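You operate a simulated robot arm through the tools that you are given. There is no shell and no other tool. Be economical: measure what you need, move in short steps, check, and stop when the job is done.

You run a simulated two-armed robot. Do the job below in one go: nothing can be reset, and whatever is moved stays where it is left.

JOB
Clear the overloaded small scale, zero it and shut the weight case.
Fine: its three weights go into the case; leave the other weights, the power key and scale C alone. Set down upright: weight.

The check looks at the end state, three seconds after you hand in, the way a careful person would. Anything else that was tipped, shoved, dropped, spilled or broken makes it a failure.

ROBOT AND FRAMES
Two 7-joint arms with fingered hands on one trunk, on a base that drives. Base frame: it is fixed to the floor where the robot stands at the start and does not move with it; the origin is under the middle of the robot, x ahead of it, y to its left, z up. Lengths are in m, angles in degrees, forces in N, time in s.
The left shoulder is at the start at [0.03, 0.136, 1.205], the right one opposite. With the tool pointing down near the work surface each hand reaches from about 0.1 to 0.88 m from the robot's upright axis, wherever it stands, measured 20 degrees to its own side. Places, roughly: cal key of scale c [0.3, 0.3, 0.4]; hold key of scale c [0.3, 0.4, 0.4]; inside of the weight case [0.4, -0.3, 0.5]; left level knob of scale c [0.3, 0.5, 0.6]; lid of the weight case [0.6, -0.3, 0.6]; lock lever of scale c [0.3, 0.3, 0.6]; power key of scale c [0.3, 0.5, 0.4]; power key of the small cream scale [0.4, 0, 0.6]; right level knob of scale c [0.3, 0.2, 0.6]; scale tray (32x34x3 cm) [0.5, 0.4, 0.6]; tare key of scale c [0.3, 0.4, 0.4]; top of the small cream scale [0.5, 0, 0.6]; zero key of scale c [0.3, 0.4, 0.4]; zero key of the small cream scale [0.4, 0, 0.6]. Payload 5 kg a hand.
Tool frame (each hand has its own): the origin (TCP) lies between the finger pads and is the grasp point; the fingertips stand 0.042 m ahead of it; z points along the fingers, y is the line along which they close. The gripper opens to 0.208 m. The gripper's body begins 0.119 m behind the TCP. The gripper is a hand of 4 fingers: y runs from the thumb to the fingers, the wrist lies at [0, 0, -0.332] in the tool frame, and closing takes about 1.5 s.
Orientation is that of the tool frame in the base frame, as a unit quaternion [w, x, y, z]. With the fingers straight down and closing along the base's y, the tool's x points along the base's -x, its y along +y and its z along -z.

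CONTROLS
- The arms move only by the tool drive_tool. It takes "left_plan", "right_plan" or both (then of equal length, played together; a hand with none holds still); each is a list of rows, each a list of 7 numbers: the shift along the tool's x, y, z in m, then the turn, a rotation vector about the tool's x, y, z in degrees, then the opening in per cent of the stroke, from 0 (shut) to 100 (fully open). In form: [[x, y, z, ax, ay, az, claw], ...]. A call has 1 to 20 rows; each row shifts and turns the commanded pose from where the row before left it, along the tool's axes as they then stand. Each row takes 0.2 s and may step no farther than 0.05 m and 8.6 degrees from the row before; otherwise, or with a gripper value out of range, the whole call is refused. A pose out of reach is approached as far as the arm can. The call stops where the force on the tool passes 70 N (or 10 N more than at its start, if that is more) or the arm is blocked; 0.2 s more then pass. Each finger travels about 0.072 m/s and halts on what it meets, pressing with about 21 N; the grip force reading is that of the motor and also rises with nothing between the fingers. The clock runs only during rows and for 0.2 s after the last one: add rows that do not move to give the fingers time. The reply holds the time, the measured pose of the TCP, the force on the tool along the base axes, the opening and the grip force, in the units named above and with some noise, with the torque about the TCP (base axes, N m) and any sound that the robot's microphone picked up.
- Cameras (640 x 400 px; columns grow to the right, rows downward): "scene" is now at [0.0231, -0.0163, 1.9069]; the picture's right is [-0.29, -0.96, 0.00], its down [-0.89, 0.27, -0.36] and it looks along [0.35, -0.10, -0.93] (base axes); focal length 272 px, centre (320, 200). "left" rides on the left gripper at [-0.101, 0, -0.145] in its tool frame; the picture's right is [0.00, -1.00, 0.00], its down [0.82, 0.00, -0.57] and it looks along [0.57, 0.00, 0.82] (tool axes); focal length 261 px, centre (320, 200). "right" rides on the right gripper at [0.101, 0, -0.145] in its tool frame; the picture's right is [0.00, 1.00, 0.00], its down [-0.82, 0.00, -0.57] and it looks along [-0.57, 0.00, 0.82] (tool axes); focal length 261 px, centre (320, 200). There is no depth. A picture from a camera that has moved, and an enlarged one, comes with that camera's place and axes in the base frame and with its lens.
- get_image(camera): a new picture of that camera. The clock stands still meanwhile.
- slide_trunk(by): slides the trunk up (or, below 0, down) by that many m; the arms and the scene camera ride with it, the base frame stays. It gives what a move gives, with no picture.
- roll_base(legs): drives the robot by 1 to 6 legs, each [ahead, left, turn to the left] in m, m and degrees, along the robot's own axes; the way and the turn of a leg run together, so that a leg with both is an arc; at most 1.5 m and 180 degrees a leg. The arms and the cameras ride along, it lands a little off, and it stops where it bumps. It gives what a move gives.
- hand_shape(shape, hand): the hand has 4 fingers and takes this shape, open, in about a second: jaw (thumb against the fingers, like two jaws); tri (thumb and two fingers); tip (a fingertip pinch); poke (one finger out to press); point (the index stretched); flat (the hand flat); cup (the hand cupped); fist (a fist). The gripper value then closes the fingers along that shape, each until it touches; the sizes above hold for jaw. It gives what a move gives, with no picture.
- turn_head(pan, tilt): turns the head with the scene camera to pan (to the left, within 143 degrees either way) and tilt (down, from -29 to 69), counted from straight ahead of the robot. It gives what a move gives.
- inspect(camera, box): a new picture of the part [left, top, right, bottom] of that camera's present view, enlarged. The clock stands still meanwhile.
- close_job(): hands the job in; it is judged then, once.

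Work in short steps. Places have to be worked out from the pictures, the camera data and where the tool is seen: move nearer, look again, correct. Check each grasp and each placing, and mend what went wrong. You have 120 turns and 88 pictures in all, those below and enlarged ones among them. Open the grippers and draw the arms clear of the work before you hand the job in, unless the task says otherwise; then end with one line.

The tools are called as name(argument=value, ...) on one line, values as JSON. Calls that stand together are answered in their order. drive_tool: Moves the arms, as the interface text tells. Its arguments: {"type":"object","properties":{"left_plan":{"type":"array","items":{"type":"array","items":{"type":"number"}}},"right_plan":{"type":"array","items":{"type":"array","items":{"type":"number"}}}},"required":[]} The other tools are called the same way: slide_trunk (by) slides the trunk up or down; hand_shape (shape, hand) gives the hand a shape; roll_base (legs) drives the base; turn_head (pan, tilt) turns the head that bears the scene camera; get_image (camera) takes a picture; inspect (camera, box) takes an enlarged picture of a part of a camera's view; close_job () hands the job in.

At the start:

```text
t: 0.0
left_tool_pos: [0.6434, 0.1038, 0.8875]
left_tool_rot: [0.0, 0.0, 1.0, 0.0]
left_ft_force: [0.9, -0.1, -0.1]
left_torque: [-0.05, -0.02, 0.02]
left_opening: 0.2077
left_gripper_force: 0.1
left_shape: jaw
right_tool_pos: [0.4482, -0.4723, 0.9652]
right_tool_rot: [0.0, 0.0, 1.0, 0.0]
right_ft_force: [0.5, 0.6, 0.4]
right_torque: [-0.02, 0.02, -0.01]
right_opening: 0.208
right_gripper_force: 0.0
right_shape: jaw
trunk travel left (down, up): [-0.225, 0.265]
robot x, y, heading: [-0.0021, -0.0018, 0.3]
head pan, tilt: [-16.8, 68.8]
```

scene: 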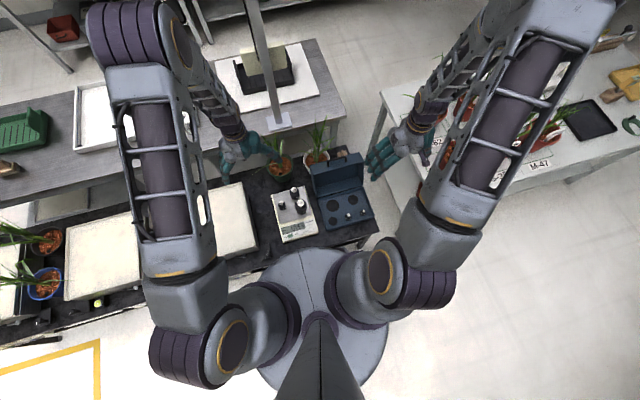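
right: 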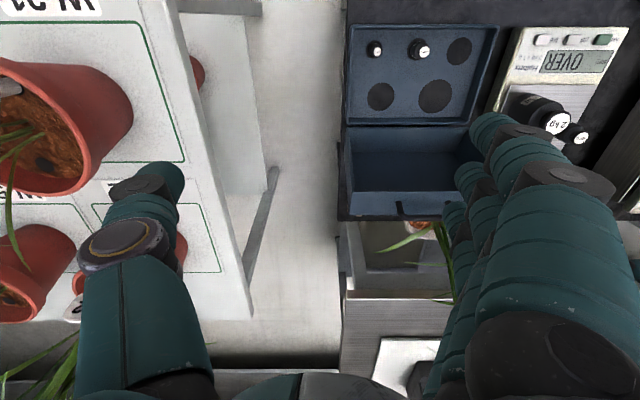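
left: 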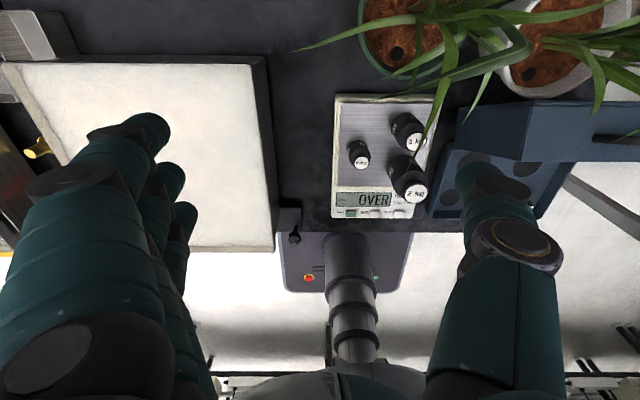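

I see the small scale with three weights (OVER), and the open case to its right with five sockets, two of them filled. I'll zoom in first.

inspect(camera="scene", box=[240, 140, 400, 250])

inspect(camera="left", box=[310, 80, 470, 230])

inspect(camera="right", box=[330, 0, 640, 230])

```text
3.64 times, centred on (320, 195) of scene
camera zoom: at [0.0231, -0.0163, 1.9069], right [-0.29, -0.96, 0.0], down [-0.89, 0.27, -0.36], along [0.35, -0.1, -0.93], focal length 988 px, centre (320, 218)
```

zoom: 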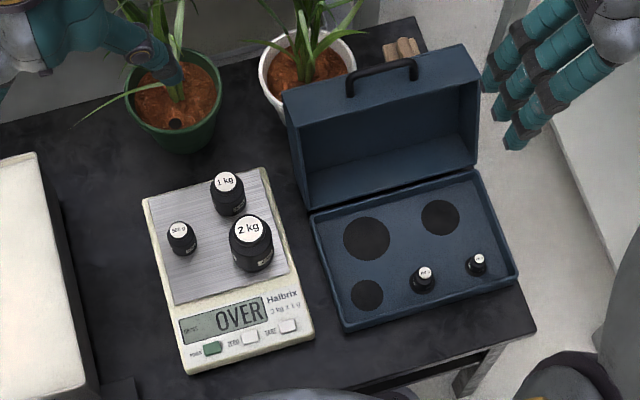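

```text
2.67 times, centred on (390, 155) of left
camera zoom: at [0.7434, 0.1042, 1.0327], right [0.0, -1.0, 0.0], down [-0.82, 0.0, 0.57], along [-0.57, 0.0, -0.82], focal length 695 px, centre (133, 320)
```

zoom: 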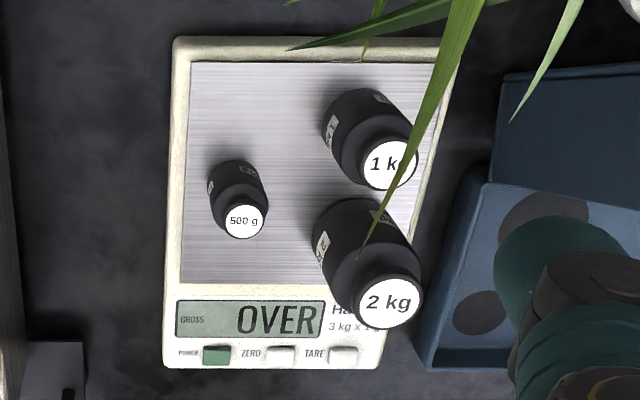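

```text
1.74 times, centred on (485, 115) of right
camera zoom: at [0.3483, -0.4723, 1.1098], right [0.0, 1.0, 0.0], down [0.82, 0.0, 0.57], along [0.57, 0.0, -0.82], focal length 453 px, centre (33, 348)
```

zoom: 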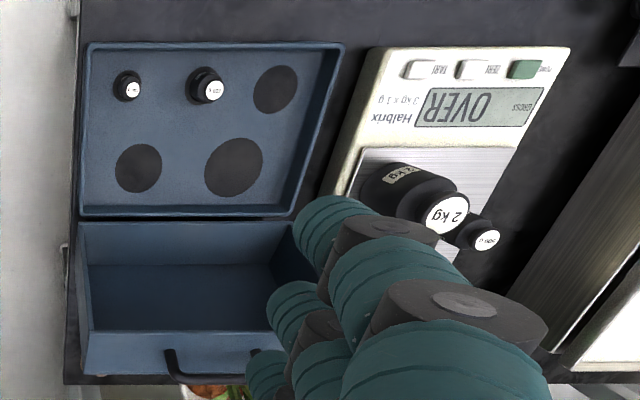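

The weights are roughly at 2 kg (0.50,-0.058), 1 kg (0.583,-0.048) and 500 g (0.54,0.033). The sockets are at 2 kg (0.482,-0.225), 1 kg (0.485,-0.343) and 500 g (0.40,-0.20), on a plane near z 0.53. I'll move the left arm aside and try the tip shape on the right hand.

drive_tool(left_plan=[[0, 0.045, -0.01, 0, 0, 0, 100], [0, 0.045, -0.01, 0, 0, 0, 100], [0, 0.045, -0.01, 0, 0, 0, 100], [0, 0.045, -0.01, 0, 0, 0, 100], [0, 0.045, -0.01, 0, 0, 0, 100]])

hand_shape(shape="tip", hand="right")

get_image(camera="right")

```text
t: 1.2
left_tool_pos: [0.6473, 0.3294, 0.9394]
left_tool_rot: [0.0, 0.001, 1.0, -0.001]
left_ft_force: [-0.6, -0.6, -0.2]
left_torque: [0.06, -0.01, 0.0]
left_opening: 0.208
left_gripper_force: 0.1
left_shape: jaw
right_tool_pos: [0.4481, -0.4728, 0.9653]
right_tool_rot: [0.0, 0.001, 1.0, -0.001]
right_ft_force: [-0.5, 0.7, 0.7]
right_torque: [-0.14, 0.0, 0.0]
right_opening: 0.2077
right_gripper_force: 0.0
right_shape: jaw
trunk travel left (down, up): [-0.225, 0.265]
robot x, y, heading: [-0.0039, -0.0005, 0.1]
head pan, tilt: [-16.8, 68.8]
```

```text
t: 2.1
left_tool_pos: [0.6476, 0.3286, 0.9399]
left_tool_rot: [0.0, 0.0, 1.0, 0.001]
left_ft_force: [0.7, -0.3, 0.2]
left_torque: [0.02, 0.0, 0.03]
left_opening: 0.2079
left_gripper_force: 0.0
left_shape: jaw
right_tool_pos: [0.4477, -0.473, 0.9647]
right_tool_rot: [0.001, 0.0, 1.0, 0.0]
right_ft_force: [-0.5, -0.5, -0.3]
right_torque: [-0.02, 0.0, 0.01]
right_opening: 0.2078
right_gripper_force: 0.0
right_shape: tip
trunk travel left (down, up): [-0.225, 0.265]
robot x, y, heading: [0.0001, -0.0, 0.2]
head pan, tilt: [-16.8, 68.8]
```

```text
81 pictures are left
camera right: at [0.3483, -0.472, 1.1099], right [0.0, 1.0, 0.0], down [0.82, 0.0, 0.57], along [0.57, 0.0, -0.82], focal length 261 px, centre (320, 200)
```

right: 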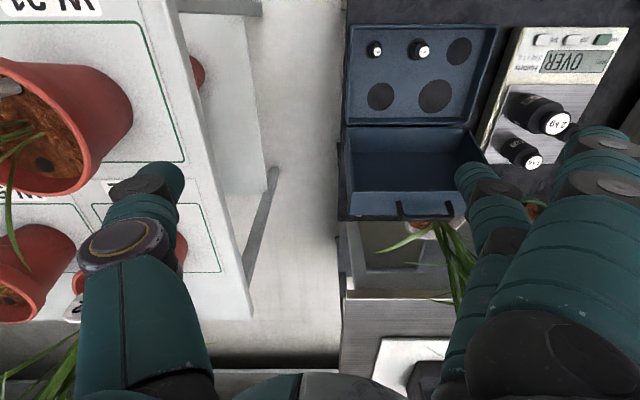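

The thumb and one finger sit ahead of the others, so I'll close partway to see where the tips meet.

drive_tool(right_plan=[[0, 0, 0, 0, 0, 0, 0], [0, 0, 0, 0, 0, 0, 0], [0, 0, 0, 0, 0, 0, 0], [0, 0, 0, 0, 0, 0, 0], [0, 0, 0, 0, 0, 0, 0], [0, 0, 0, 0, 0, 0, 0], [0, 0, 0, 0, 0, 0, 0], [0, 0, 0, 0, 0, 0, 0]])

get_image(camera="right")

```text
t: 3.9
left_tool_pos: [0.6474, 0.3293, 0.9398]
left_tool_rot: [0.0, 0.0, 1.0, 0.0]
left_ft_force: [0.0, 0.0, 0.9]
left_torque: [-0.03, 0.03, 0.0]
left_opening: 0.2078
left_gripper_force: 0.1
left_shape: jaw
right_tool_pos: [0.4478, -0.4734, 0.9639]
right_tool_rot: [0.0, 0.001, 1.0, 0.0]
right_ft_force: [-0.9, -1.2, -0.4]
right_torque: [-0.02, 0.05, -0.02]
right_opening: 0.0
right_gripper_force: 16.8
right_shape: tip
trunk travel left (down, up): [-0.225, 0.265]
robot x, y, heading: [-0.0041, 0.0008, 0.2]
head pan, tilt: [-16.8, 68.8]
```

```text
80 pictures are left
camera right: at [0.3483, -0.4722, 1.1098], right [0.0, 1.0, 0.0], down [0.82, 0.0, 0.57], along [0.57, 0.0, -0.82], focal length 261 px, centre (320, 200)
```

right: 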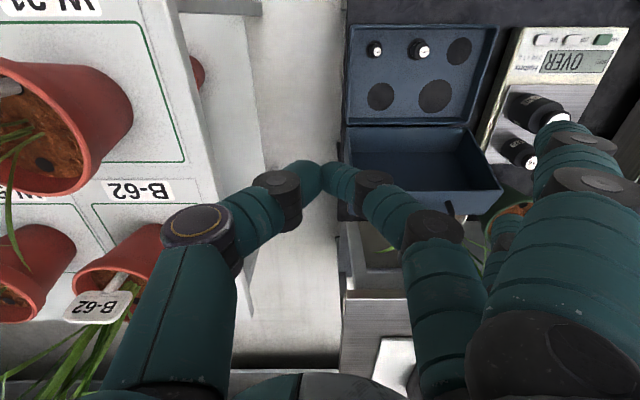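

In tip the spare fingers stay stretched out, which risks knocking things. I'll look at tri and jaw when closed for comparison.

hand_shape(shape="tri", hand="right")

drive_tool(right_plan=[[0, 0, 0, 0, 0, 0, 15], [0, 0, 0, 0, 0, 0, 15], [0, 0, 0, 0, 0, 0, 15], [0, 0, 0, 0, 0, 0, 15], [0, 0, 0, 0, 0, 0, 15], [0, 0, 0, 0, 0, 0, 15], [0, 0, 0, 0, 0, 0, 15], [0, 0, 0, 0, 0, 0, 15]])

get_image(camera="right")

hand_shape(shape="jaw", hand="right")

drive_tool(right_plan=[[0, 0, 0, 0, 0, 0, 15], [0, 0, 0, 0, 0, 0, 15], [0, 0, 0, 0, 0, 0, 15], [0, 0, 0, 0, 0, 0, 15], [0, 0, 0, 0, 0, 0, 15], [0, 0, 0, 0, 0, 0, 15], [0, 0, 0, 0, 0, 0, 15], [0, 0, 0, 0, 0, 0, 15]])

get_image(camera="right")

get_image(camera="scene")

```text
t: 4.8
left_tool_pos: [0.6481, 0.329, 0.9394]
left_tool_rot: [-0.001, 0.0, 1.0, 0.0]
left_ft_force: [-0.1, 0.2, -0.7]
left_torque: [-0.01, 0.02, -0.02]
left_opening: 0.208
left_gripper_force: 0.1
left_shape: jaw
right_tool_pos: [0.4493, -0.4737, 0.9661]
right_tool_rot: [0.0, 0.0, 1.0, 0.0]
right_ft_force: [-0.2, -1.1, 1.0]
right_torque: [-0.03, -0.03, 0.0]
right_opening: 0.2077
right_gripper_force: 0.1
right_shape: tri
trunk travel left (down, up): [-0.225, 0.265]
robot x, y, heading: [0.0023, 0.0033, 0.0]
head pan, tilt: [-16.8, 68.8]
```

```text
t: 6.6
left_tool_pos: [0.6471, 0.3289, 0.9398]
left_tool_rot: [0.0, 0.001, 1.0, -0.001]
left_ft_force: [0.5, 0.1, 0.0]
left_torque: [0.0, 0.01, -0.01]
left_opening: 0.2079
left_gripper_force: 0.2
left_shape: jaw
right_tool_pos: [0.4476, -0.4733, 0.9672]
right_tool_rot: [0.0, -0.001, 1.0, 0.0]
right_ft_force: [0.6, -0.7, 0.3]
right_torque: [0.03, -0.02, 0.0]
right_opening: 0.032
right_gripper_force: 0.1
right_shape: tri
trunk travel left (down, up): [-0.225, 0.265]
robot x, y, heading: [-0.0004, 0.0046, -0.1]
head pan, tilt: [-16.8, 68.8]
```

```text
79 pictures are left
camera right: at [0.3483, -0.4723, 1.1098], right [0.0, 1.0, 0.0], down [0.82, 0.0, 0.57], along [0.57, 0.0, -0.82], focal length 261 px, centre (320, 200)
```

right: 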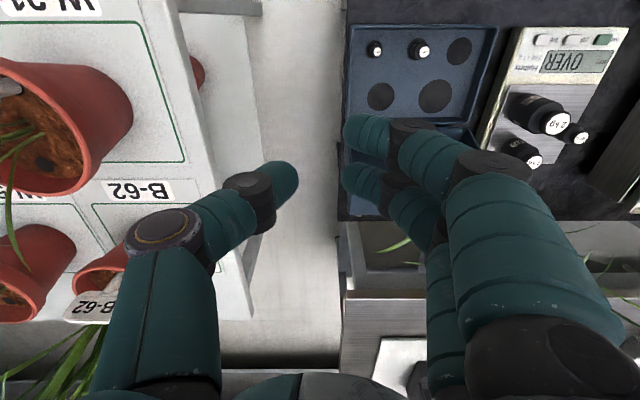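

```text
t: 7.5
left_tool_pos: [0.647, 0.3295, 0.939]
left_tool_rot: [0.0, 0.0, 1.0, 0.0]
left_ft_force: [-0.6, 1.0, -0.2]
left_torque: [-0.02, 0.01, 0.02]
left_opening: 0.2075
left_gripper_force: 0.1
left_shape: jaw
right_tool_pos: [0.4474, -0.474, 0.9665]
right_tool_rot: [0.0, 0.0, 1.0, 0.001]
right_ft_force: [-0.9, 0.0, 0.7]
right_torque: [-0.01, 0.03, 0.0]
right_opening: 0.208
right_gripper_force: 0.1
right_shape: jaw
trunk travel left (down, up): [-0.225, 0.265]
robot x, y, heading: [-0.0007, 0.0009, 0.1]
head pan, tilt: [-16.8, 68.8]
```

```text
t: 9.3
left_tool_pos: [0.6477, 0.3291, 0.9387]
left_tool_rot: [0.0, 0.0, 1.0, 0.001]
left_ft_force: [0.5, 0.0, -0.1]
left_torque: [-0.01, 0.0, -0.02]
left_opening: 0.2078
left_gripper_force: 0.1
left_shape: jaw
right_tool_pos: [0.4471, -0.4732, 0.9659]
right_tool_rot: [0.0, 0.0, 1.0, 0.0]
right_ft_force: [-0.2, -0.4, 0.1]
right_torque: [0.05, 0.04, 0.04]
right_opening: 0.032
right_gripper_force: 0.1
right_shape: jaw
trunk travel left (down, up): [-0.225, 0.265]
robot x, y, heading: [-0.0007, 0.001, -0.0]
head pan, tilt: [-16.8, 68.8]
```

```text
78 pictures are left
camera right: at [0.3483, -0.4723, 1.1098], right [0.0, 1.0, 0.0], down [0.82, 0.0, 0.57], along [0.57, 0.0, -0.82], focal length 261 px, centre (320, 200)
```

right: 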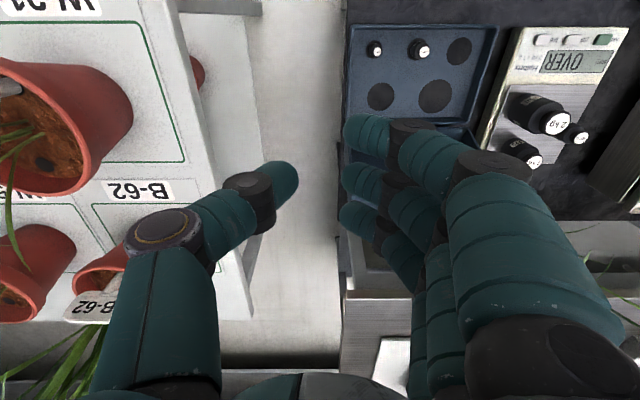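

```text
77 pictures are left
camera scene: at [0.0232, -0.0162, 1.9069], right [-0.29, -0.96, 0.0], down [-0.89, 0.27, -0.36], along [0.35, -0.1, -0.93], focal length 272 px, centre (320, 200)
```

scene: 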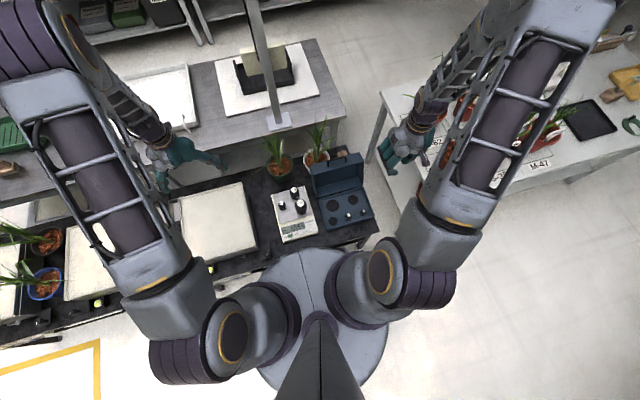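

Jaw tips sit about ±0.03 m in x around the TCP, and the thumb is single. I'll take the 500 g first, moving the right hand high over it for a near look.

drive_tool(right_plan=[[-0.0085, 0.046, 0.006, 0, 0, 0, 40], [-0.0085, 0.046, 0.006, 0, 0, 0, 40], [-0.0085, 0.046, 0.006, 0, 0, 0, 40], [-0.0085, 0.046, 0.006, 0, 0, 0, 40], [-0.0085, 0.046, 0.006, 0, 0, 0, 40], [-0.0085, 0.046, 0.006, 0, 0, 0, 40], [-0.0085, 0.046, 0.006, 0, 0, 0, 40], [-0.0085, 0.046, 0.006, 0, 0, 0, 40], [-0.0085, 0.046, 0.006, 0, 0, 0, 40], [-0.0085, 0.046, 0.006, 0, 0, 0, 40], [-0.0085, 0.046, 0.006, 0, 0, 0, 40]])

get_image(camera="right")

get_image(camera="left")

```text
t: 11.7
left_tool_pos: [0.6471, 0.3295, 0.9399]
left_tool_rot: [0.0, 0.001, 1.0, 0.0]
left_ft_force: [-0.4, 0.6, -0.9]
left_torque: [-0.15, -0.02, -0.01]
left_opening: 0.2081
left_gripper_force: 0.0
left_shape: jaw
right_tool_pos: [0.5376, 0.0306, 0.8998]
right_tool_rot: [0.0, 0.001, 1.0, -0.002]
right_ft_force: [-0.3, 0.9, 0.7]
right_torque: [-0.08, 0.07, -0.01]
right_opening: 0.0829
right_gripper_force: 0.0
right_shape: jaw
trunk travel left (down, up): [-0.225, 0.265]
robot x, y, heading: [0.0026, -0.0011, -0.1]
head pan, tilt: [-16.8, 68.8]
```

```text
76 pictures are left
camera right: at [0.438, 0.0329, 1.046], right [0.01, 1.0, 0.0], down [0.82, 0.0, 0.57], along [0.57, -0.01, -0.82], focal length 261 px, centre (320, 200)
```

right: 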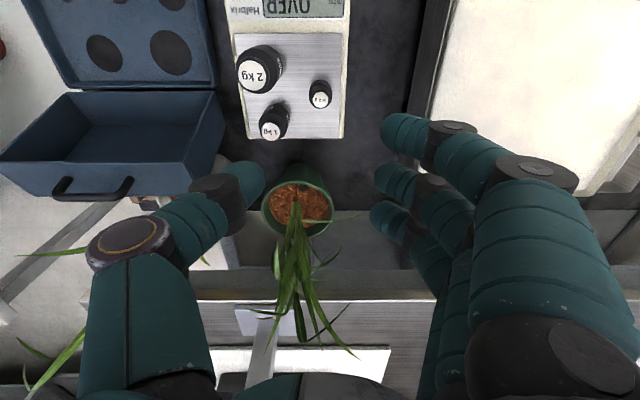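

```text
75 pictures are left
camera left: at [0.7474, 0.3305, 1.0838], right [0.0, -1.0, 0.0], down [-0.82, 0.0, 0.57], along [-0.57, 0.0, -0.82], focal length 261 px, centre (320, 200)
```

left: 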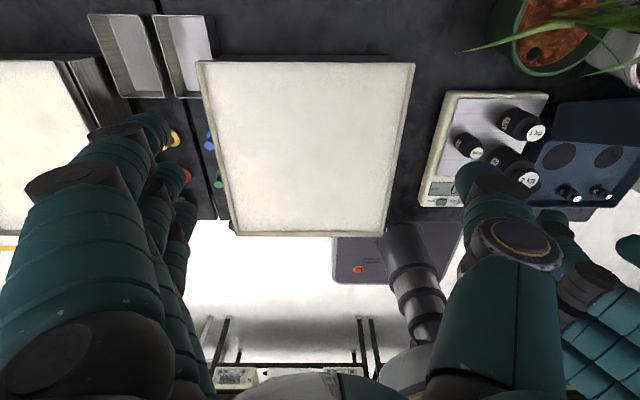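

Zooming in on the weights for sizes and better fixes.

inspect(camera="right", box=[220, 0, 360, 150])

inspect(camera="left", box=[410, 80, 640, 220])

```text
2.67 times, centred on (290, 75) of right
camera zoom: at [0.438, 0.0329, 1.046], right [0.01, 1.0, 0.0], down [0.82, 0.0, 0.57], along [0.57, -0.01, -0.82], focal length 695 px, centre (400, 533)
```

zoom: 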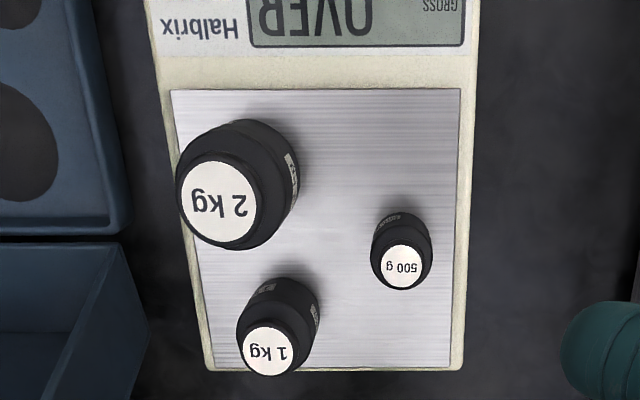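

```text
2.78 times, centred on (525, 150) of left
camera zoom: at [0.7474, 0.3305, 1.0838], right [0.0, -1.0, 0.0], down [-0.82, 0.0, 0.57], along [-0.57, 0.0, -0.82], focal length 725 px, centre (-250, 339)
```

zoom: 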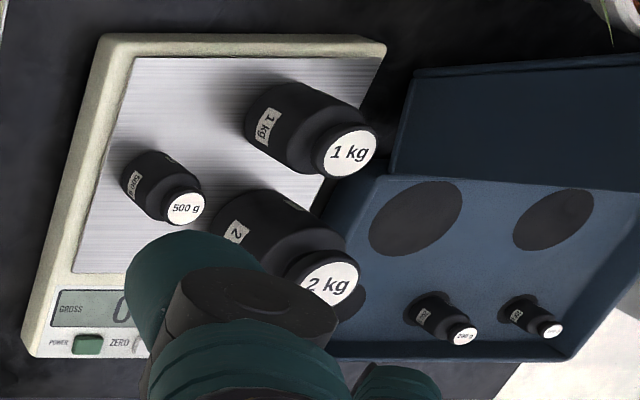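

Refined tops: 500 g (0.540,0.030,0.622), 1 kg (0.583,-0.048,0.645), 2 kg (0.499,-0.060,0.67), with the pan near z 0.567. I'll descend partway over the 500 g and look again.

drive_tool(right_plan=[[-0.002, 0, 0.045, 0, 0, 0, 35], [0, 0, 0.045, 0, 0, 0, 35], [0, 0, 0.045, 0, 0, 0, 35], [0, 0, 0.045, 0, 0, 0, 35], [0, 0, 0, 0, 0, 0, 35]])

get_image(camera="right")

get_image(camera="left")

```text
t: 12.9
left_tool_pos: [0.6467, 0.3286, 0.9386]
left_tool_rot: [0.0, 0.0, 1.0, 0.0]
left_ft_force: [-0.7, -0.4, 0.1]
left_torque: [-0.02, 0.0, 0.0]
left_opening: 0.2077
left_gripper_force: 0.0
left_shape: jaw
right_tool_pos: [0.5403, 0.0343, 0.7187]
right_tool_rot: [-0.001, 0.001, 1.0, 0.0]
right_ft_force: [-0.2, 0.3, -0.5]
right_torque: [-0.02, -0.02, 0.02]
right_opening: 0.0732
right_gripper_force: 0.1
right_shape: jaw
trunk travel left (down, up): [-0.225, 0.265]
robot x, y, heading: [-0.0002, 0.0002, 0.1]
head pan, tilt: [-16.8, 68.8]
```

```text
72 pictures are left
camera right: at [0.4418, 0.0345, 0.8638], right [0.0, 1.0, 0.0], down [0.82, 0.0, 0.57], along [0.57, 0.0, -0.82], focal length 261 px, centre (320, 200)
```

right: 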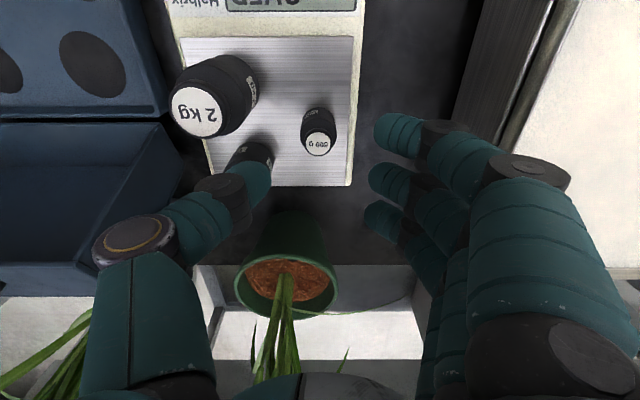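

```text
71 pictures are left
camera left: at [0.7468, 0.3293, 1.0847], right [0.0, -1.0, 0.0], down [-0.82, 0.0, 0.57], along [-0.57, 0.0, -0.82], focal length 261 px, centre (320, 200)
```

left: 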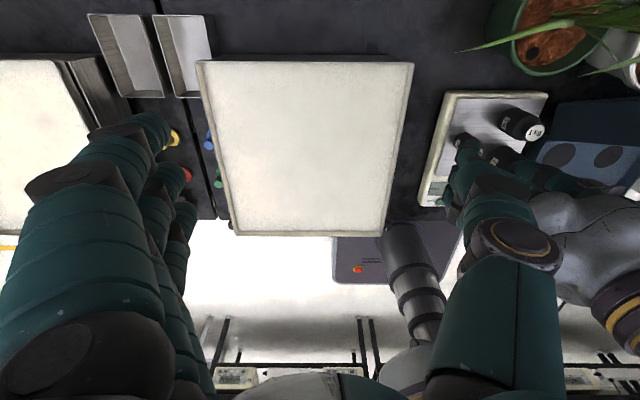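

The 500 g is centred under the hand at (0.542,0.033). I'll descend to TCP z≈0.627 in small rows.

drive_tool(right_plan=[[-0.002, -0.001, 0.03, 0, 0, 0, 35], [0, 0, 0.03, 0, 0, 0, 35], [0, 0, 0.02, 0, 0, 0, 35], [0, 0, 0.012, 0, 0, 0, 35], [0, 0, 0, 0, 0, 0, 35]])

get_image(camera="right")

```text
t: 14.1
left_tool_pos: [0.6471, 0.3289, 0.9391]
left_tool_rot: [0.0, -0.001, 1.0, 0.0]
left_ft_force: [0.0, -0.6, -0.4]
left_torque: [0.01, 0.01, 0.0]
left_opening: 0.2077
left_gripper_force: 0.0
left_shape: jaw
right_tool_pos: [0.5433, 0.0317, 0.6271]
right_tool_rot: [0.0, 0.0, 1.0, 0.0]
right_ft_force: [-0.3, -0.1, -0.2]
right_torque: [-0.02, 0.0, 0.0]
right_opening: 0.0733
right_gripper_force: 0.1
right_shape: jaw
trunk travel left (down, up): [-0.225, 0.265]
robot x, y, heading: [0.0003, -0.0018, 0.1]
head pan, tilt: [-16.8, 68.8]
```

```text
70 pictures are left
camera right: at [0.4433, 0.0341, 0.7713], right [0.0, 1.0, 0.0], down [0.82, 0.0, 0.57], along [0.57, 0.0, -0.82], focal length 261 px, centre (320, 200)
```

right: 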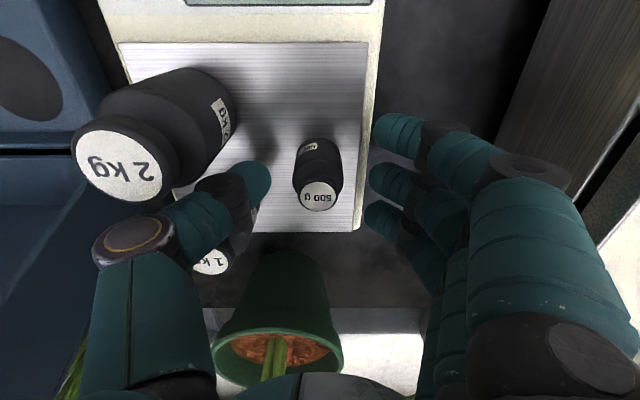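

Well centred and clear of its neighbours, so I'll close.

drive_tool(right_plan=[[0, 0, 0, 0, 0, 0, 20], [0, 0, 0, 0, 0, 0, 14], [0, 0, 0, 0, 0, 0, 8], [0, 0, 0, 0, 0, 0, 0], [0, 0, 0, 0, 0, 0, 0], [0, 0, 0, 0, 0, 0, 0], [0, 0, 0, 0, 0, 0, 0]])

get_image(camera="right")

```text
t: 15.7
left_tool_pos: [0.6475, 0.3287, 0.939]
left_tool_rot: [0.0, -0.001, 1.0, 0.0]
left_ft_force: [0.8, 0.4, -0.7]
left_torque: [0.01, -0.02, 0.0]
left_opening: 0.2081
left_gripper_force: 0.0
left_shape: jaw
right_tool_pos: [0.5434, 0.0333, 0.6277]
right_tool_rot: [-0.001, 0.0, 1.0, 0.0]
right_ft_force: [0.1, -1.6, 4.5]
right_torque: [0.07, 0.0, 0.03]
right_opening: 0.0146
right_gripper_force: 20.8
right_shape: jaw
trunk travel left (down, up): [-0.225, 0.265]
robot x, y, heading: [-0.0045, -0.002, -0.0]
head pan, tilt: [-16.8, 68.8]
```

```text
69 pictures are left
camera right: at [0.4434, 0.0341, 0.7715], right [0.0, 1.0, 0.0], down [0.82, 0.0, 0.57], along [0.57, 0.0, -0.82], focal length 261 px, centre (320, 200)
```

right: 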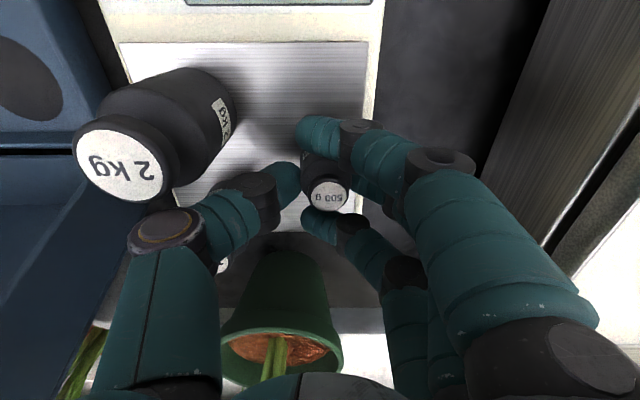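

Gripped. I'll lift and check that it is held and hangs upright.

drive_tool(right_plan=[[0, 0, -0.02, 0, 0, 0, 0], [0, 0, -0.04, 0, 0, 0, 0], [0, 0, -0.04, 0, 0, 0, 0], [0, 0, -0.04, 0, 0, 0, 0], [0, 0, -0.04, 0, 0, 0, 0], [0, 0, 0, 0, 0, 0, 0]])

get_image(camera="right")

inspect(camera="left", box=[410, 80, 640, 220])

```text
t: 17.1
left_tool_pos: [0.6477, 0.3291, 0.9388]
left_tool_rot: [0.0, -0.001, 1.0, -0.001]
left_ft_force: [0.6, -0.3, 0.1]
left_torque: [-0.01, 0.06, -0.01]
left_opening: 0.208
left_gripper_force: 0.1
left_shape: jaw
right_tool_pos: [0.544, 0.0322, 0.8064]
right_tool_rot: [-0.001, 0.0, 1.0, 0.0]
right_ft_force: [0.5, 1.0, -5.7]
right_torque: [-0.08, 0.04, -0.01]
right_opening: 0.0137
right_gripper_force: 21.1
right_shape: jaw
trunk travel left (down, up): [-0.225, 0.265]
robot x, y, heading: [0.004, -0.0016, 0.2]
head pan, tilt: [-16.8, 68.8]
```

```text
68 pictures are left
camera right: at [0.444, 0.034, 0.9502], right [0.0, 1.0, 0.0], down [0.82, 0.0, 0.57], along [0.57, 0.0, -0.82], focal length 261 px, centre (320, 200)
```

right: 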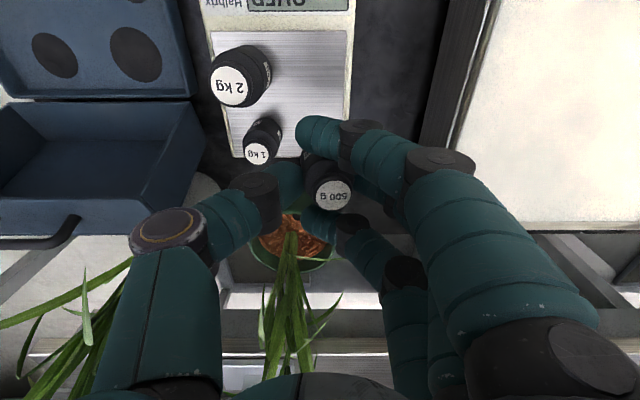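

```text
2.78 times, centred on (525, 150) of left
camera zoom: at [0.748, 0.3296, 1.0835], right [0.0, -1.0, 0.0], down [-0.82, 0.0, 0.57], along [-0.57, 0.0, -0.82], focal length 725 px, centre (-250, 339)
```

zoom: 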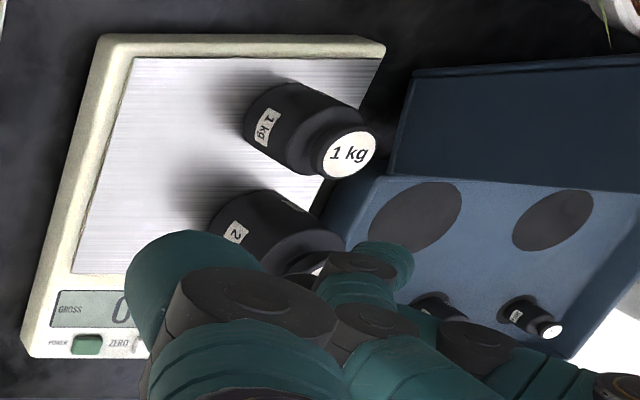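

It's held (≈5.7 N), but the body may be tilted a little; I'll zoom in.

inspect(camera="right", box=[260, 110, 400, 230])

```text
3.33 times, centred on (330, 170) of right
camera zoom: at [0.444, 0.034, 0.9502], right [0.0, 1.0, 0.0], down [0.82, 0.0, 0.57], along [0.57, 0.0, -0.82], focal length 869 px, centre (287, 300)
```

zoom: 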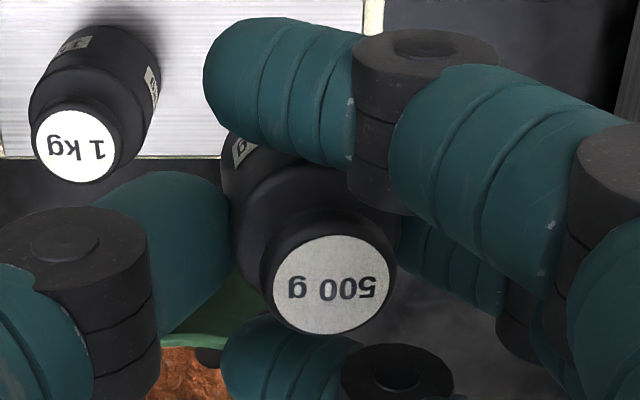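

Tilted about 10° with the bottom toward the thumb. I'll carry it over the 500 g socket, then judge and correct the tilt there.

drive_tool(right_plan=[[0.024, -0.0395, 0, 0, 0, 0, 0], [0.024, -0.0395, 0, 0, 0, 0, 0], [0.024, -0.0395, 0, 0, 0, 0, 0], [0.024, -0.0395, 0, 0, 0, 0, 0], [0.024, -0.0395, 0, 0, 0, 0, 0], [0.024, -0.0395, 0, 0, 0, 0, 0], [0, 0, 0, 0, 0, 0, 0]])

get_image(camera="right")

get_image(camera="left")

inspect(camera="scene", box=[260, 140, 400, 260])

```text
t: 18.7
left_tool_pos: [0.6464, 0.3305, 0.9393]
left_tool_rot: [0.001, 0.0, 1.0, 0.0]
left_ft_force: [0.0, 0.4, -0.6]
left_torque: [-0.15, -0.02, -0.02]
left_opening: 0.2081
left_gripper_force: 0.1
left_shape: jaw
right_tool_pos: [0.4001, -0.208, 0.8047]
right_tool_rot: [0.0, 0.0, 1.0, 0.0]
right_ft_force: [0.9, -0.3, -4.5]
right_torque: [-0.09, -0.03, 0.01]
right_opening: 0.0135
right_gripper_force: 20.5
right_shape: jaw
trunk travel left (down, up): [-0.225, 0.265]
robot x, y, heading: [0.0035, -0.0013, 0.1]
head pan, tilt: [-16.8, 68.8]
```

```text
65 pictures are left
camera right: at [0.3003, -0.2063, 0.9501], right [0.0, 1.0, 0.0], down [0.82, 0.0, 0.57], along [0.57, 0.0, -0.82], focal length 261 px, centre (320, 200)
```

right: 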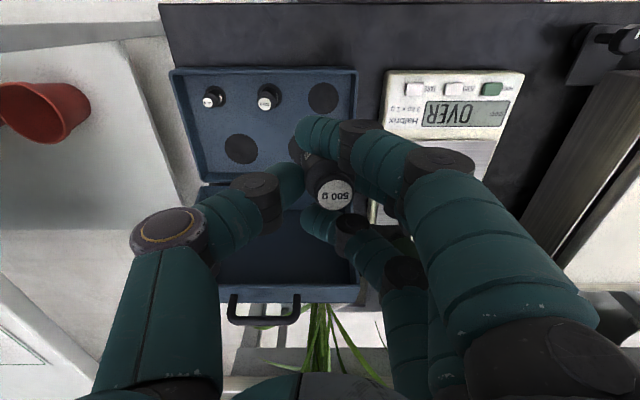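

```text
64 pictures are left
camera left: at [0.7474, 0.3305, 1.0838], right [0.01, -1.0, 0.0], down [-0.82, 0.0, 0.57], along [-0.57, 0.0, -0.82], focal length 261 px, centre (320, 200)
```

left: 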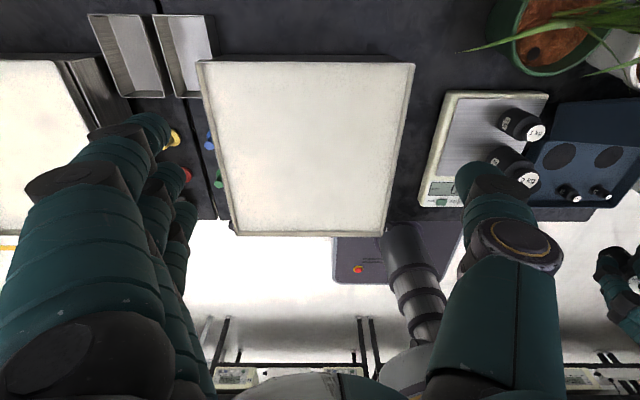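

```text
3.33 times, centred on (330, 200) of scene
camera zoom: at [0.0235, -0.0147, 1.9069], right [-0.29, -0.96, 0.0], down [-0.89, 0.27, -0.36], along [0.35, -0.11, -0.93], focal length 906 px, centre (287, 200)
```

zoom: 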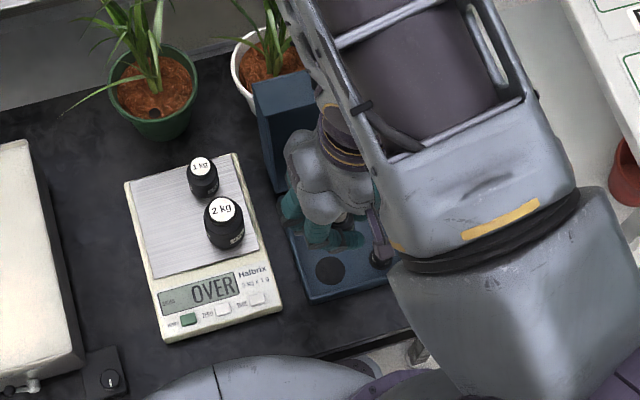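

The socket is confirmed at (0.401,-0.202). I'll tip the hand 9° about tool x to upright the weight and look again.

drive_tool(right_plan=[[0, 0.003, 0, -4.5, 0, 0, 0], [0, 0, 0, -4.5, 0, 0, 0], [0, 0, 0, 0, 0, 0, 0]])

inspect(camera="right", box=[220, 60, 420, 220])

```text
t: 19.5
left_tool_pos: [0.6483, 0.3309, 0.9388]
left_tool_rot: [0.0, 0.0, 1.0, 0.0]
left_ft_force: [0.4, -0.1, 0.9]
left_torque: [-0.04, -0.01, 0.0]
left_opening: 0.2079
left_gripper_force: 0.0
left_shape: jaw
right_tool_pos: [0.4008, -0.2024, 0.8063]
right_tool_rot: [0.0, -0.001, 0.997, 0.079]
right_ft_force: [0.1, 1.3, -4.9]
right_torque: [-0.12, -0.02, -0.02]
right_opening: 0.0134
right_gripper_force: 20.6
right_shape: jaw
trunk travel left (down, up): [-0.225, 0.265]
robot x, y, heading: [-0.0013, -0.0001, 0.3]
head pan, tilt: [-16.8, 68.8]
```

```text
2.50 times, centred on (320, 140) of right
camera zoom: at [0.3014, -0.2243, 0.9491], right [0.0, 0.99, 0.16], down [0.82, -0.09, 0.56], along [0.57, 0.13, -0.81], focal length 652 px, centre (320, 350)
```

zoom: 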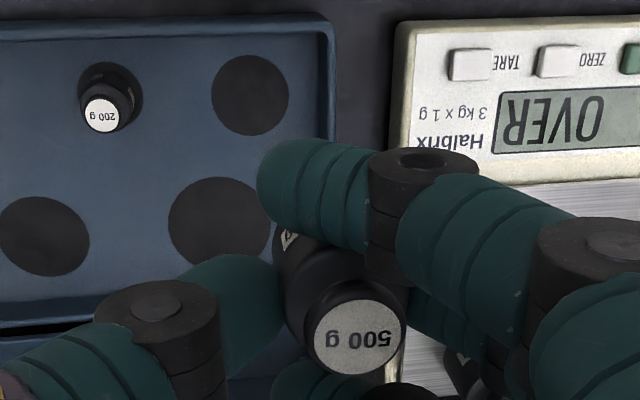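

After the tip the weight looks upright (its axis points near the vertical vanishing point), with its top centre at about (0.402,-0.190). I'll shift -0.0115 in y and go down 0.17.

drive_tool(right_plan=[[0, -0.0076, 0.0332, 0, 0, 0, 0], [0, -0.0076, 0.0332, 0, 0, 0, 0], [0, -0.0076, 0.0332, 0, 0, 0, 0], [0, -0.0076, 0.0332, 0, 0, 0, 0], [0, -0.0076, 0.0332, 0, 0, 0, 0], [0, 0, 0, 0, 0, 0, 0]])

inspect(camera="right", box=[200, 40, 440, 230])

inspect(camera="scene", box=[280, 160, 400, 250])

```text
t: 20.9
left_tool_pos: [0.6479, 0.3297, 0.9393]
left_tool_rot: [0.0, -0.001, 1.0, 0.0]
left_ft_force: [0.0, -0.2, -0.9]
left_torque: [-0.03, -0.05, -0.01]
left_opening: 0.208
left_gripper_force: 0.1
left_shape: jaw
right_tool_pos: [0.401, -0.2163, 0.6358]
right_tool_rot: [0.0, 0.0, 0.997, 0.078]
right_ft_force: [0.0, 0.2, -5.0]
right_torque: [-0.1, -0.07, 0.0]
right_opening: 0.0139
right_gripper_force: 21.0
right_shape: jaw
trunk travel left (down, up): [-0.225, 0.265]
robot x, y, heading: [-0.001, -0.0012, -0.0]
head pan, tilt: [-16.8, 68.8]
```

```text
2.11 times, centred on (320, 135) of right
camera zoom: at [0.3015, -0.2377, 0.7795], right [0.0, 0.99, 0.16], down [0.82, -0.09, 0.56], along [0.57, 0.13, -0.81], focal length 549 px, centre (320, 337)
```

zoom: 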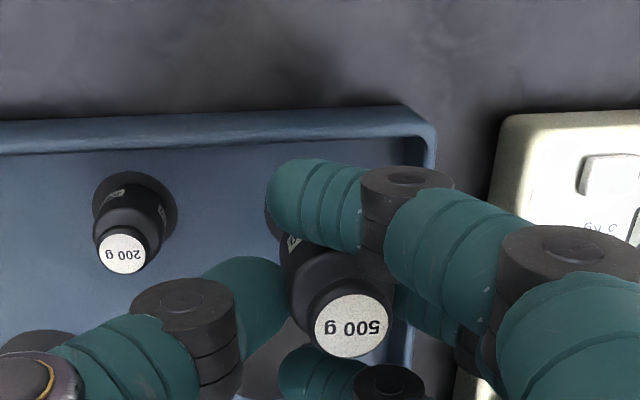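

```text
4.44 times, centred on (340, 205) of scene
camera zoom: at [0.0227, -0.0158, 1.907], right [-0.29, -0.96, 0.0], down [-0.89, 0.27, -0.36], along [0.35, -0.11, -0.93], focal length 1208 px, centre (231, 178)
```

zoom: 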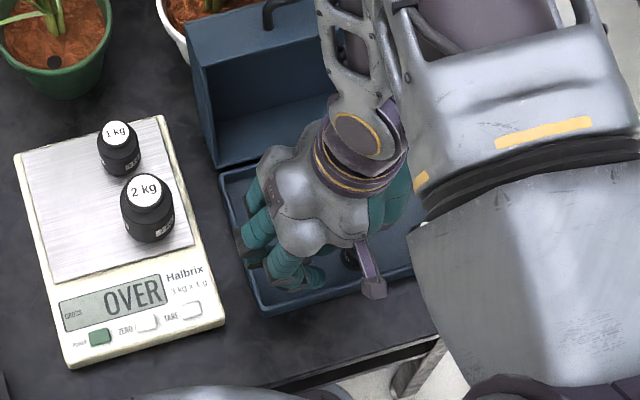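

The weight top is now at (0.401,-0.204) with its bottom near z 0.578. I'll descend another 0.035 and look.

drive_tool(right_plan=[[0, -0.001, 0.0175, 0, 0, 0, 0], [0, -0.002, 0.0175, 0, 0, 0, 0], [0, 0, 0, 0, 0, 0, 0]])

inspect(camera="right", box=[200, 40, 440, 230])

```text
t: 21.7
left_tool_pos: [0.648, 0.33, 0.939]
left_tool_rot: [0.0, 0.0, 1.0, 0.0]
left_ft_force: [0.1, 0.3, 1.1]
left_torque: [-0.03, -0.01, 0.02]
left_opening: 0.2079
left_gripper_force: 0.0
left_shape: jaw
right_tool_pos: [0.4005, -0.2141, 0.6007]
right_tool_rot: [0.0, -0.001, 0.997, 0.078]
right_ft_force: [0.2, 0.9, -5.0]
right_torque: [-0.1, -0.01, -0.01]
right_opening: 0.0136
right_gripper_force: 21.5
right_shape: jaw
trunk travel left (down, up): [-0.225, 0.265]
robot x, y, heading: [0.0015, 0.0026, -0.1]
head pan, tilt: [-16.8, 68.8]
```

```text
2.11 times, centred on (320, 135) of right
camera zoom: at [0.3022, -0.2349, 0.7444], right [0.01, 0.99, 0.16], down [0.82, -0.09, 0.56], along [0.57, 0.13, -0.81], focal length 549 px, centre (320, 337)
```

zoom: 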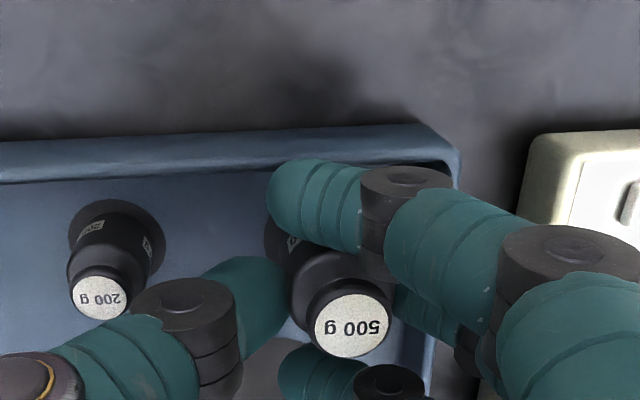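

Clearances are fine. I'll continue down slowly, watching the force for contact.

drive_tool(right_plan=[[0, -0.0012, 0.008, 0, 0, 0, 0], [0, -0.0012, 0.008, 0, 0, 0, 0], [0, 0, 0, 0, 0, 0, 0]])

inspect(camera="right", box=[200, 40, 440, 230])

```text
t: 22.6
left_tool_pos: [0.6463, 0.3303, 0.9408]
left_tool_rot: [0.0, 0.0, 1.0, 0.0]
left_ft_force: [0.3, -0.3, -0.2]
left_torque: [0.03, 0.01, 0.01]
left_opening: 0.2081
left_gripper_force: 0.1
left_shape: jaw
right_tool_pos: [0.4016, -0.2073, 0.5895]
right_tool_rot: [0.0, 0.0, 0.997, 0.081]
right_ft_force: [-4.1, 9.3, 56.2]
right_torque: [0.06, 2.35, -0.73]
right_opening: 0.0161
right_gripper_force: 20.8
right_shape: jaw
trunk travel left (down, up): [-0.225, 0.265]
robot x, y, heading: [-0.0006, 0.002, -0.0]
head pan, tilt: [-16.8, 68.8]
stopped in row 3 (right hand): the force on the tool passed its limit at 71 N (the readings are from after the stop); the commanded pose is now the measured one
```

```text
2.11 times, centred on (320, 135) of right
camera zoom: at [0.3018, -0.2287, 0.7316], right [0.0, 0.99, 0.16], down [0.82, -0.1, 0.56], along [0.57, 0.13, -0.81], focal length 549 px, centre (320, 337)
```

zoom: 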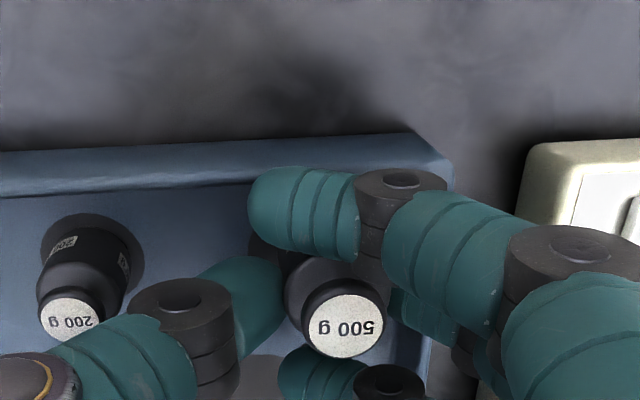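

Torque places the contact at x≈-0.042 from the TCP, so the near finger is on the case's front rim. The weight is right over its socket about 1 cm up, with body tips at rim height. I'll ease off slightly, centre it, and zoom once more before releasing.

drive_tool(right_plan=[[0, -0.002, -0.003, 0, 0, 0, 0], [0, 0, 0, 0, 0, 0, 0]])

inspect(camera="right", box=[270, 110, 390, 230])

inspect(camera="scene", box=[310, 180, 380, 230])

```text
t: 23.2
left_tool_pos: [0.6477, 0.3304, 0.9401]
left_tool_rot: [-0.001, 0.0, 1.0, -0.001]
left_ft_force: [0.4, -0.3, 0.7]
left_torque: [-0.01, 0.02, 0.01]
left_opening: 0.2078
left_gripper_force: 0.0
left_shape: jaw
right_tool_pos: [0.4015, -0.2103, 0.5911]
right_tool_rot: [0.001, -0.001, 0.997, 0.08]
right_ft_force: [-3.4, 13.8, 41.5]
right_torque: [0.04, 2.0, -0.56]
right_opening: 0.0161
right_gripper_force: 20.4
right_shape: jaw
trunk travel left (down, up): [-0.225, 0.265]
robot x, y, heading: [0.0007, 0.0, 0.1]
head pan, tilt: [-16.8, 68.8]
```

```text
3.33 times, centred on (330, 170) of right
camera zoom: at [0.3017, -0.2319, 0.7333], right [0.0, 0.99, 0.16], down [0.82, -0.09, 0.56], along [0.57, 0.13, -0.81], focal length 869 px, centre (287, 300)
```

zoom: 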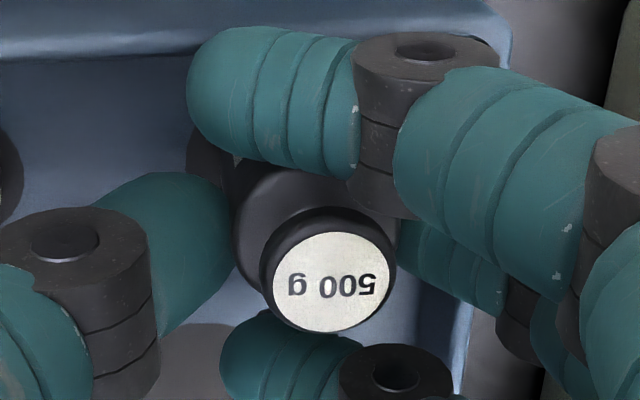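

```text
8.00 times, centred on (345, 205) of scene
camera zoom: at [0.0214, -0.0137, 1.907], right [-0.29, -0.96, 0.0], down [-0.89, 0.27, -0.36], along [0.35, -0.11, -0.93], focal length 2175 px, centre (120, 160)
```

zoom: 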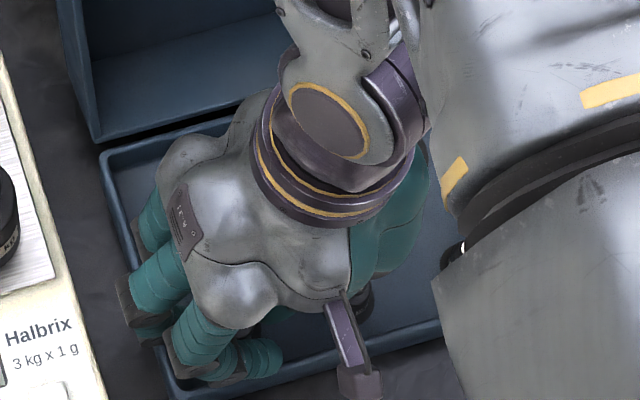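

The weight is upright and about 5 mm above its hole. I'll ease off a little more and open gently.

drive_tool(right_plan=[[0, 0, -0.002, 0, 0, 0, 0], [0, 0, 0, 0, 0, 0, 10], [0, 0, 0, 0, 0, 0, 14], [0, 0, 0, 0, 0, 0, 18], [0, 0, 0, 0, 0, 0, 22], [0, 0, 0, 0, 0, 0, 22]])

get_image(camera="right")

```text
t: 24.6
left_tool_pos: [0.6478, 0.3284, 0.9401]
left_tool_rot: [0.0, 0.0, 1.0, 0.0]
left_ft_force: [0.4, 0.0, -0.6]
left_torque: [0.01, -0.01, 0.02]
left_opening: 0.2078
left_gripper_force: 0.0
left_shape: jaw
right_tool_pos: [0.4026, -0.2112, 0.5907]
right_tool_rot: [0.001, -0.001, 0.997, 0.08]
right_ft_force: [0.7, -5.4, 14.4]
right_torque: [0.19, 0.57, 0.19]
right_opening: 0.0445
right_gripper_force: 0.0
right_shape: jaw
trunk travel left (down, up): [-0.225, 0.265]
robot x, y, heading: [0.0028, -0.0003, 0.1]
head pan, tilt: [-16.8, 68.8]
```

```text
55 pictures are left
camera right: at [0.3022, -0.2338, 0.7339], right [0.0, 0.99, 0.16], down [0.82, -0.09, 0.56], along [0.57, 0.13, -0.81], focal length 261 px, centre (320, 200)
```

right: 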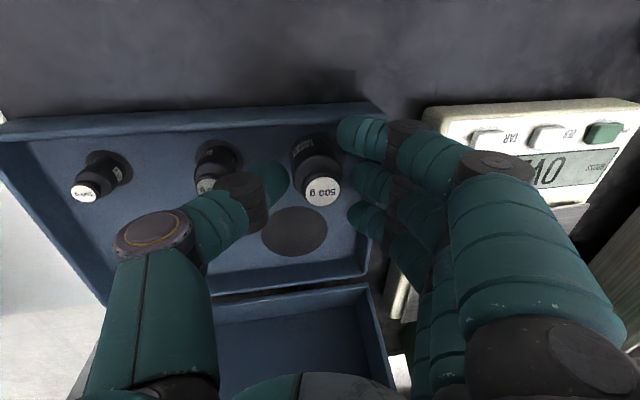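

The 500 g has dropped into its socket. I'll lift straight up, then untilt.

drive_tool(right_plan=[[0, 0.0015, -0.0099, 0, 0, 0, 22], [0, 0.0047, -0.03, 0, 0, 0, 22], [0, 0.0063, -0.04, 0, 0, 0, 22], [0, 0.0063, -0.04, 0, 0, 0, 22], [0, 0.0063, -0.04, 4.5, 0, 0, 40], [0, 0, -0.03, 4.6, 0, 0, 40]])

get_image(camera="right")

```text
t: 26.0
left_tool_pos: [0.6485, 0.3292, 0.94]
left_tool_rot: [0.0, 0.0, 1.0, -0.001]
left_ft_force: [-0.3, 0.1, -1.1]
left_torque: [-0.07, -0.04, 0.03]
left_opening: 0.208
left_gripper_force: 0.0
left_shape: jaw
right_tool_pos: [0.4006, -0.2165, 0.7819]
right_tool_rot: [0.0, 0.0, 1.0, 0.0]
right_ft_force: [0.2, -0.7, 0.6]
right_torque: [-0.02, -0.07, -0.01]
right_opening: 0.0825
right_gripper_force: 0.0
right_shape: jaw
trunk travel left (down, up): [-0.225, 0.265]
robot x, y, heading: [-0.001, -0.0001, -0.1]
head pan, tilt: [-16.8, 68.8]
```

```text
54 pictures are left
camera right: at [0.3001, -0.2144, 0.9258], right [0.01, 1.0, 0.0], down [0.82, 0.0, 0.57], along [0.57, 0.0, -0.82], focal length 261 px, centre (320, 200)
```

right: 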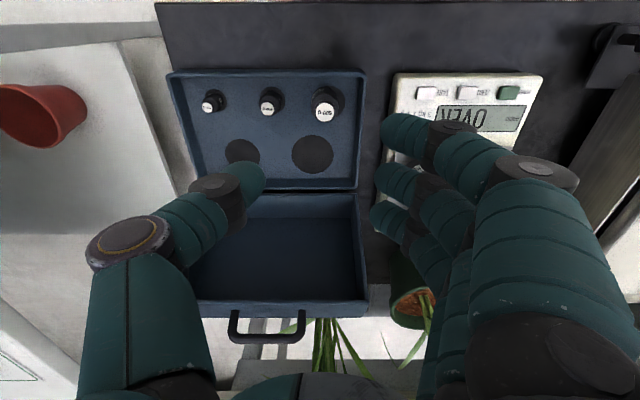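

The 500 g is seated and the case hasn't moved. Next is the 2 kg; I'll move over it at (0.499,-0.060).

drive_tool(right_plan=[[-0.025, 0.0385, -0.003, 0, 0, 0, 45], [-0.025, 0.0385, -0.003, 0, 0, 0, 45], [-0.025, 0.0385, -0.003, 0, 0, 0, 45], [-0.025, 0.0385, -0.003, 0, 0, 0, 45], [0, 0, 0, 0, 0, 0, 45]])

get_image(camera="right")

```text
t: 27.2
left_tool_pos: [0.6475, 0.3286, 0.9388]
left_tool_rot: [0.0, 0.0, 1.0, -0.001]
left_ft_force: [-1.2, -0.7, 0.3]
left_torque: [0.02, 0.02, 0.02]
left_opening: 0.2079
left_gripper_force: 0.1
left_shape: jaw
right_tool_pos: [0.5013, -0.0565, 0.7976]
right_tool_rot: [0.0, 0.0, 1.0, 0.001]
right_ft_force: [-0.2, -1.0, 0.0]
right_torque: [0.04, -0.02, -0.02]
right_opening: 0.0931
right_gripper_force: 0.1
right_shape: jaw
trunk travel left (down, up): [-0.225, 0.265]
robot x, y, heading: [0.0007, 0.0015, 0.1]
head pan, tilt: [-16.8, 68.8]
```

```text
53 pictures are left
camera right: at [0.4018, -0.0571, 0.9428], right [0.0, 1.0, 0.0], down [0.82, 0.0, 0.57], along [0.57, 0.0, -0.82], focal length 261 px, centre (320, 200)
```

right: 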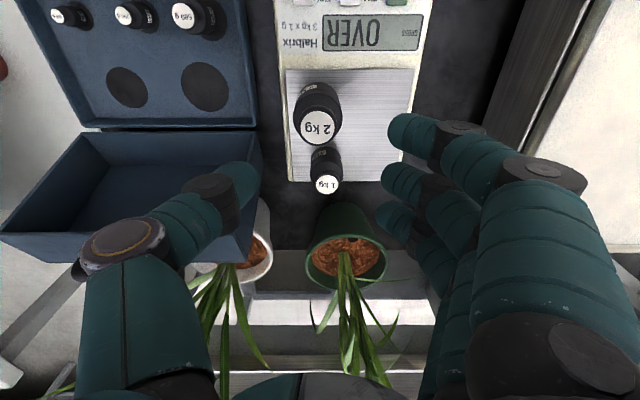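

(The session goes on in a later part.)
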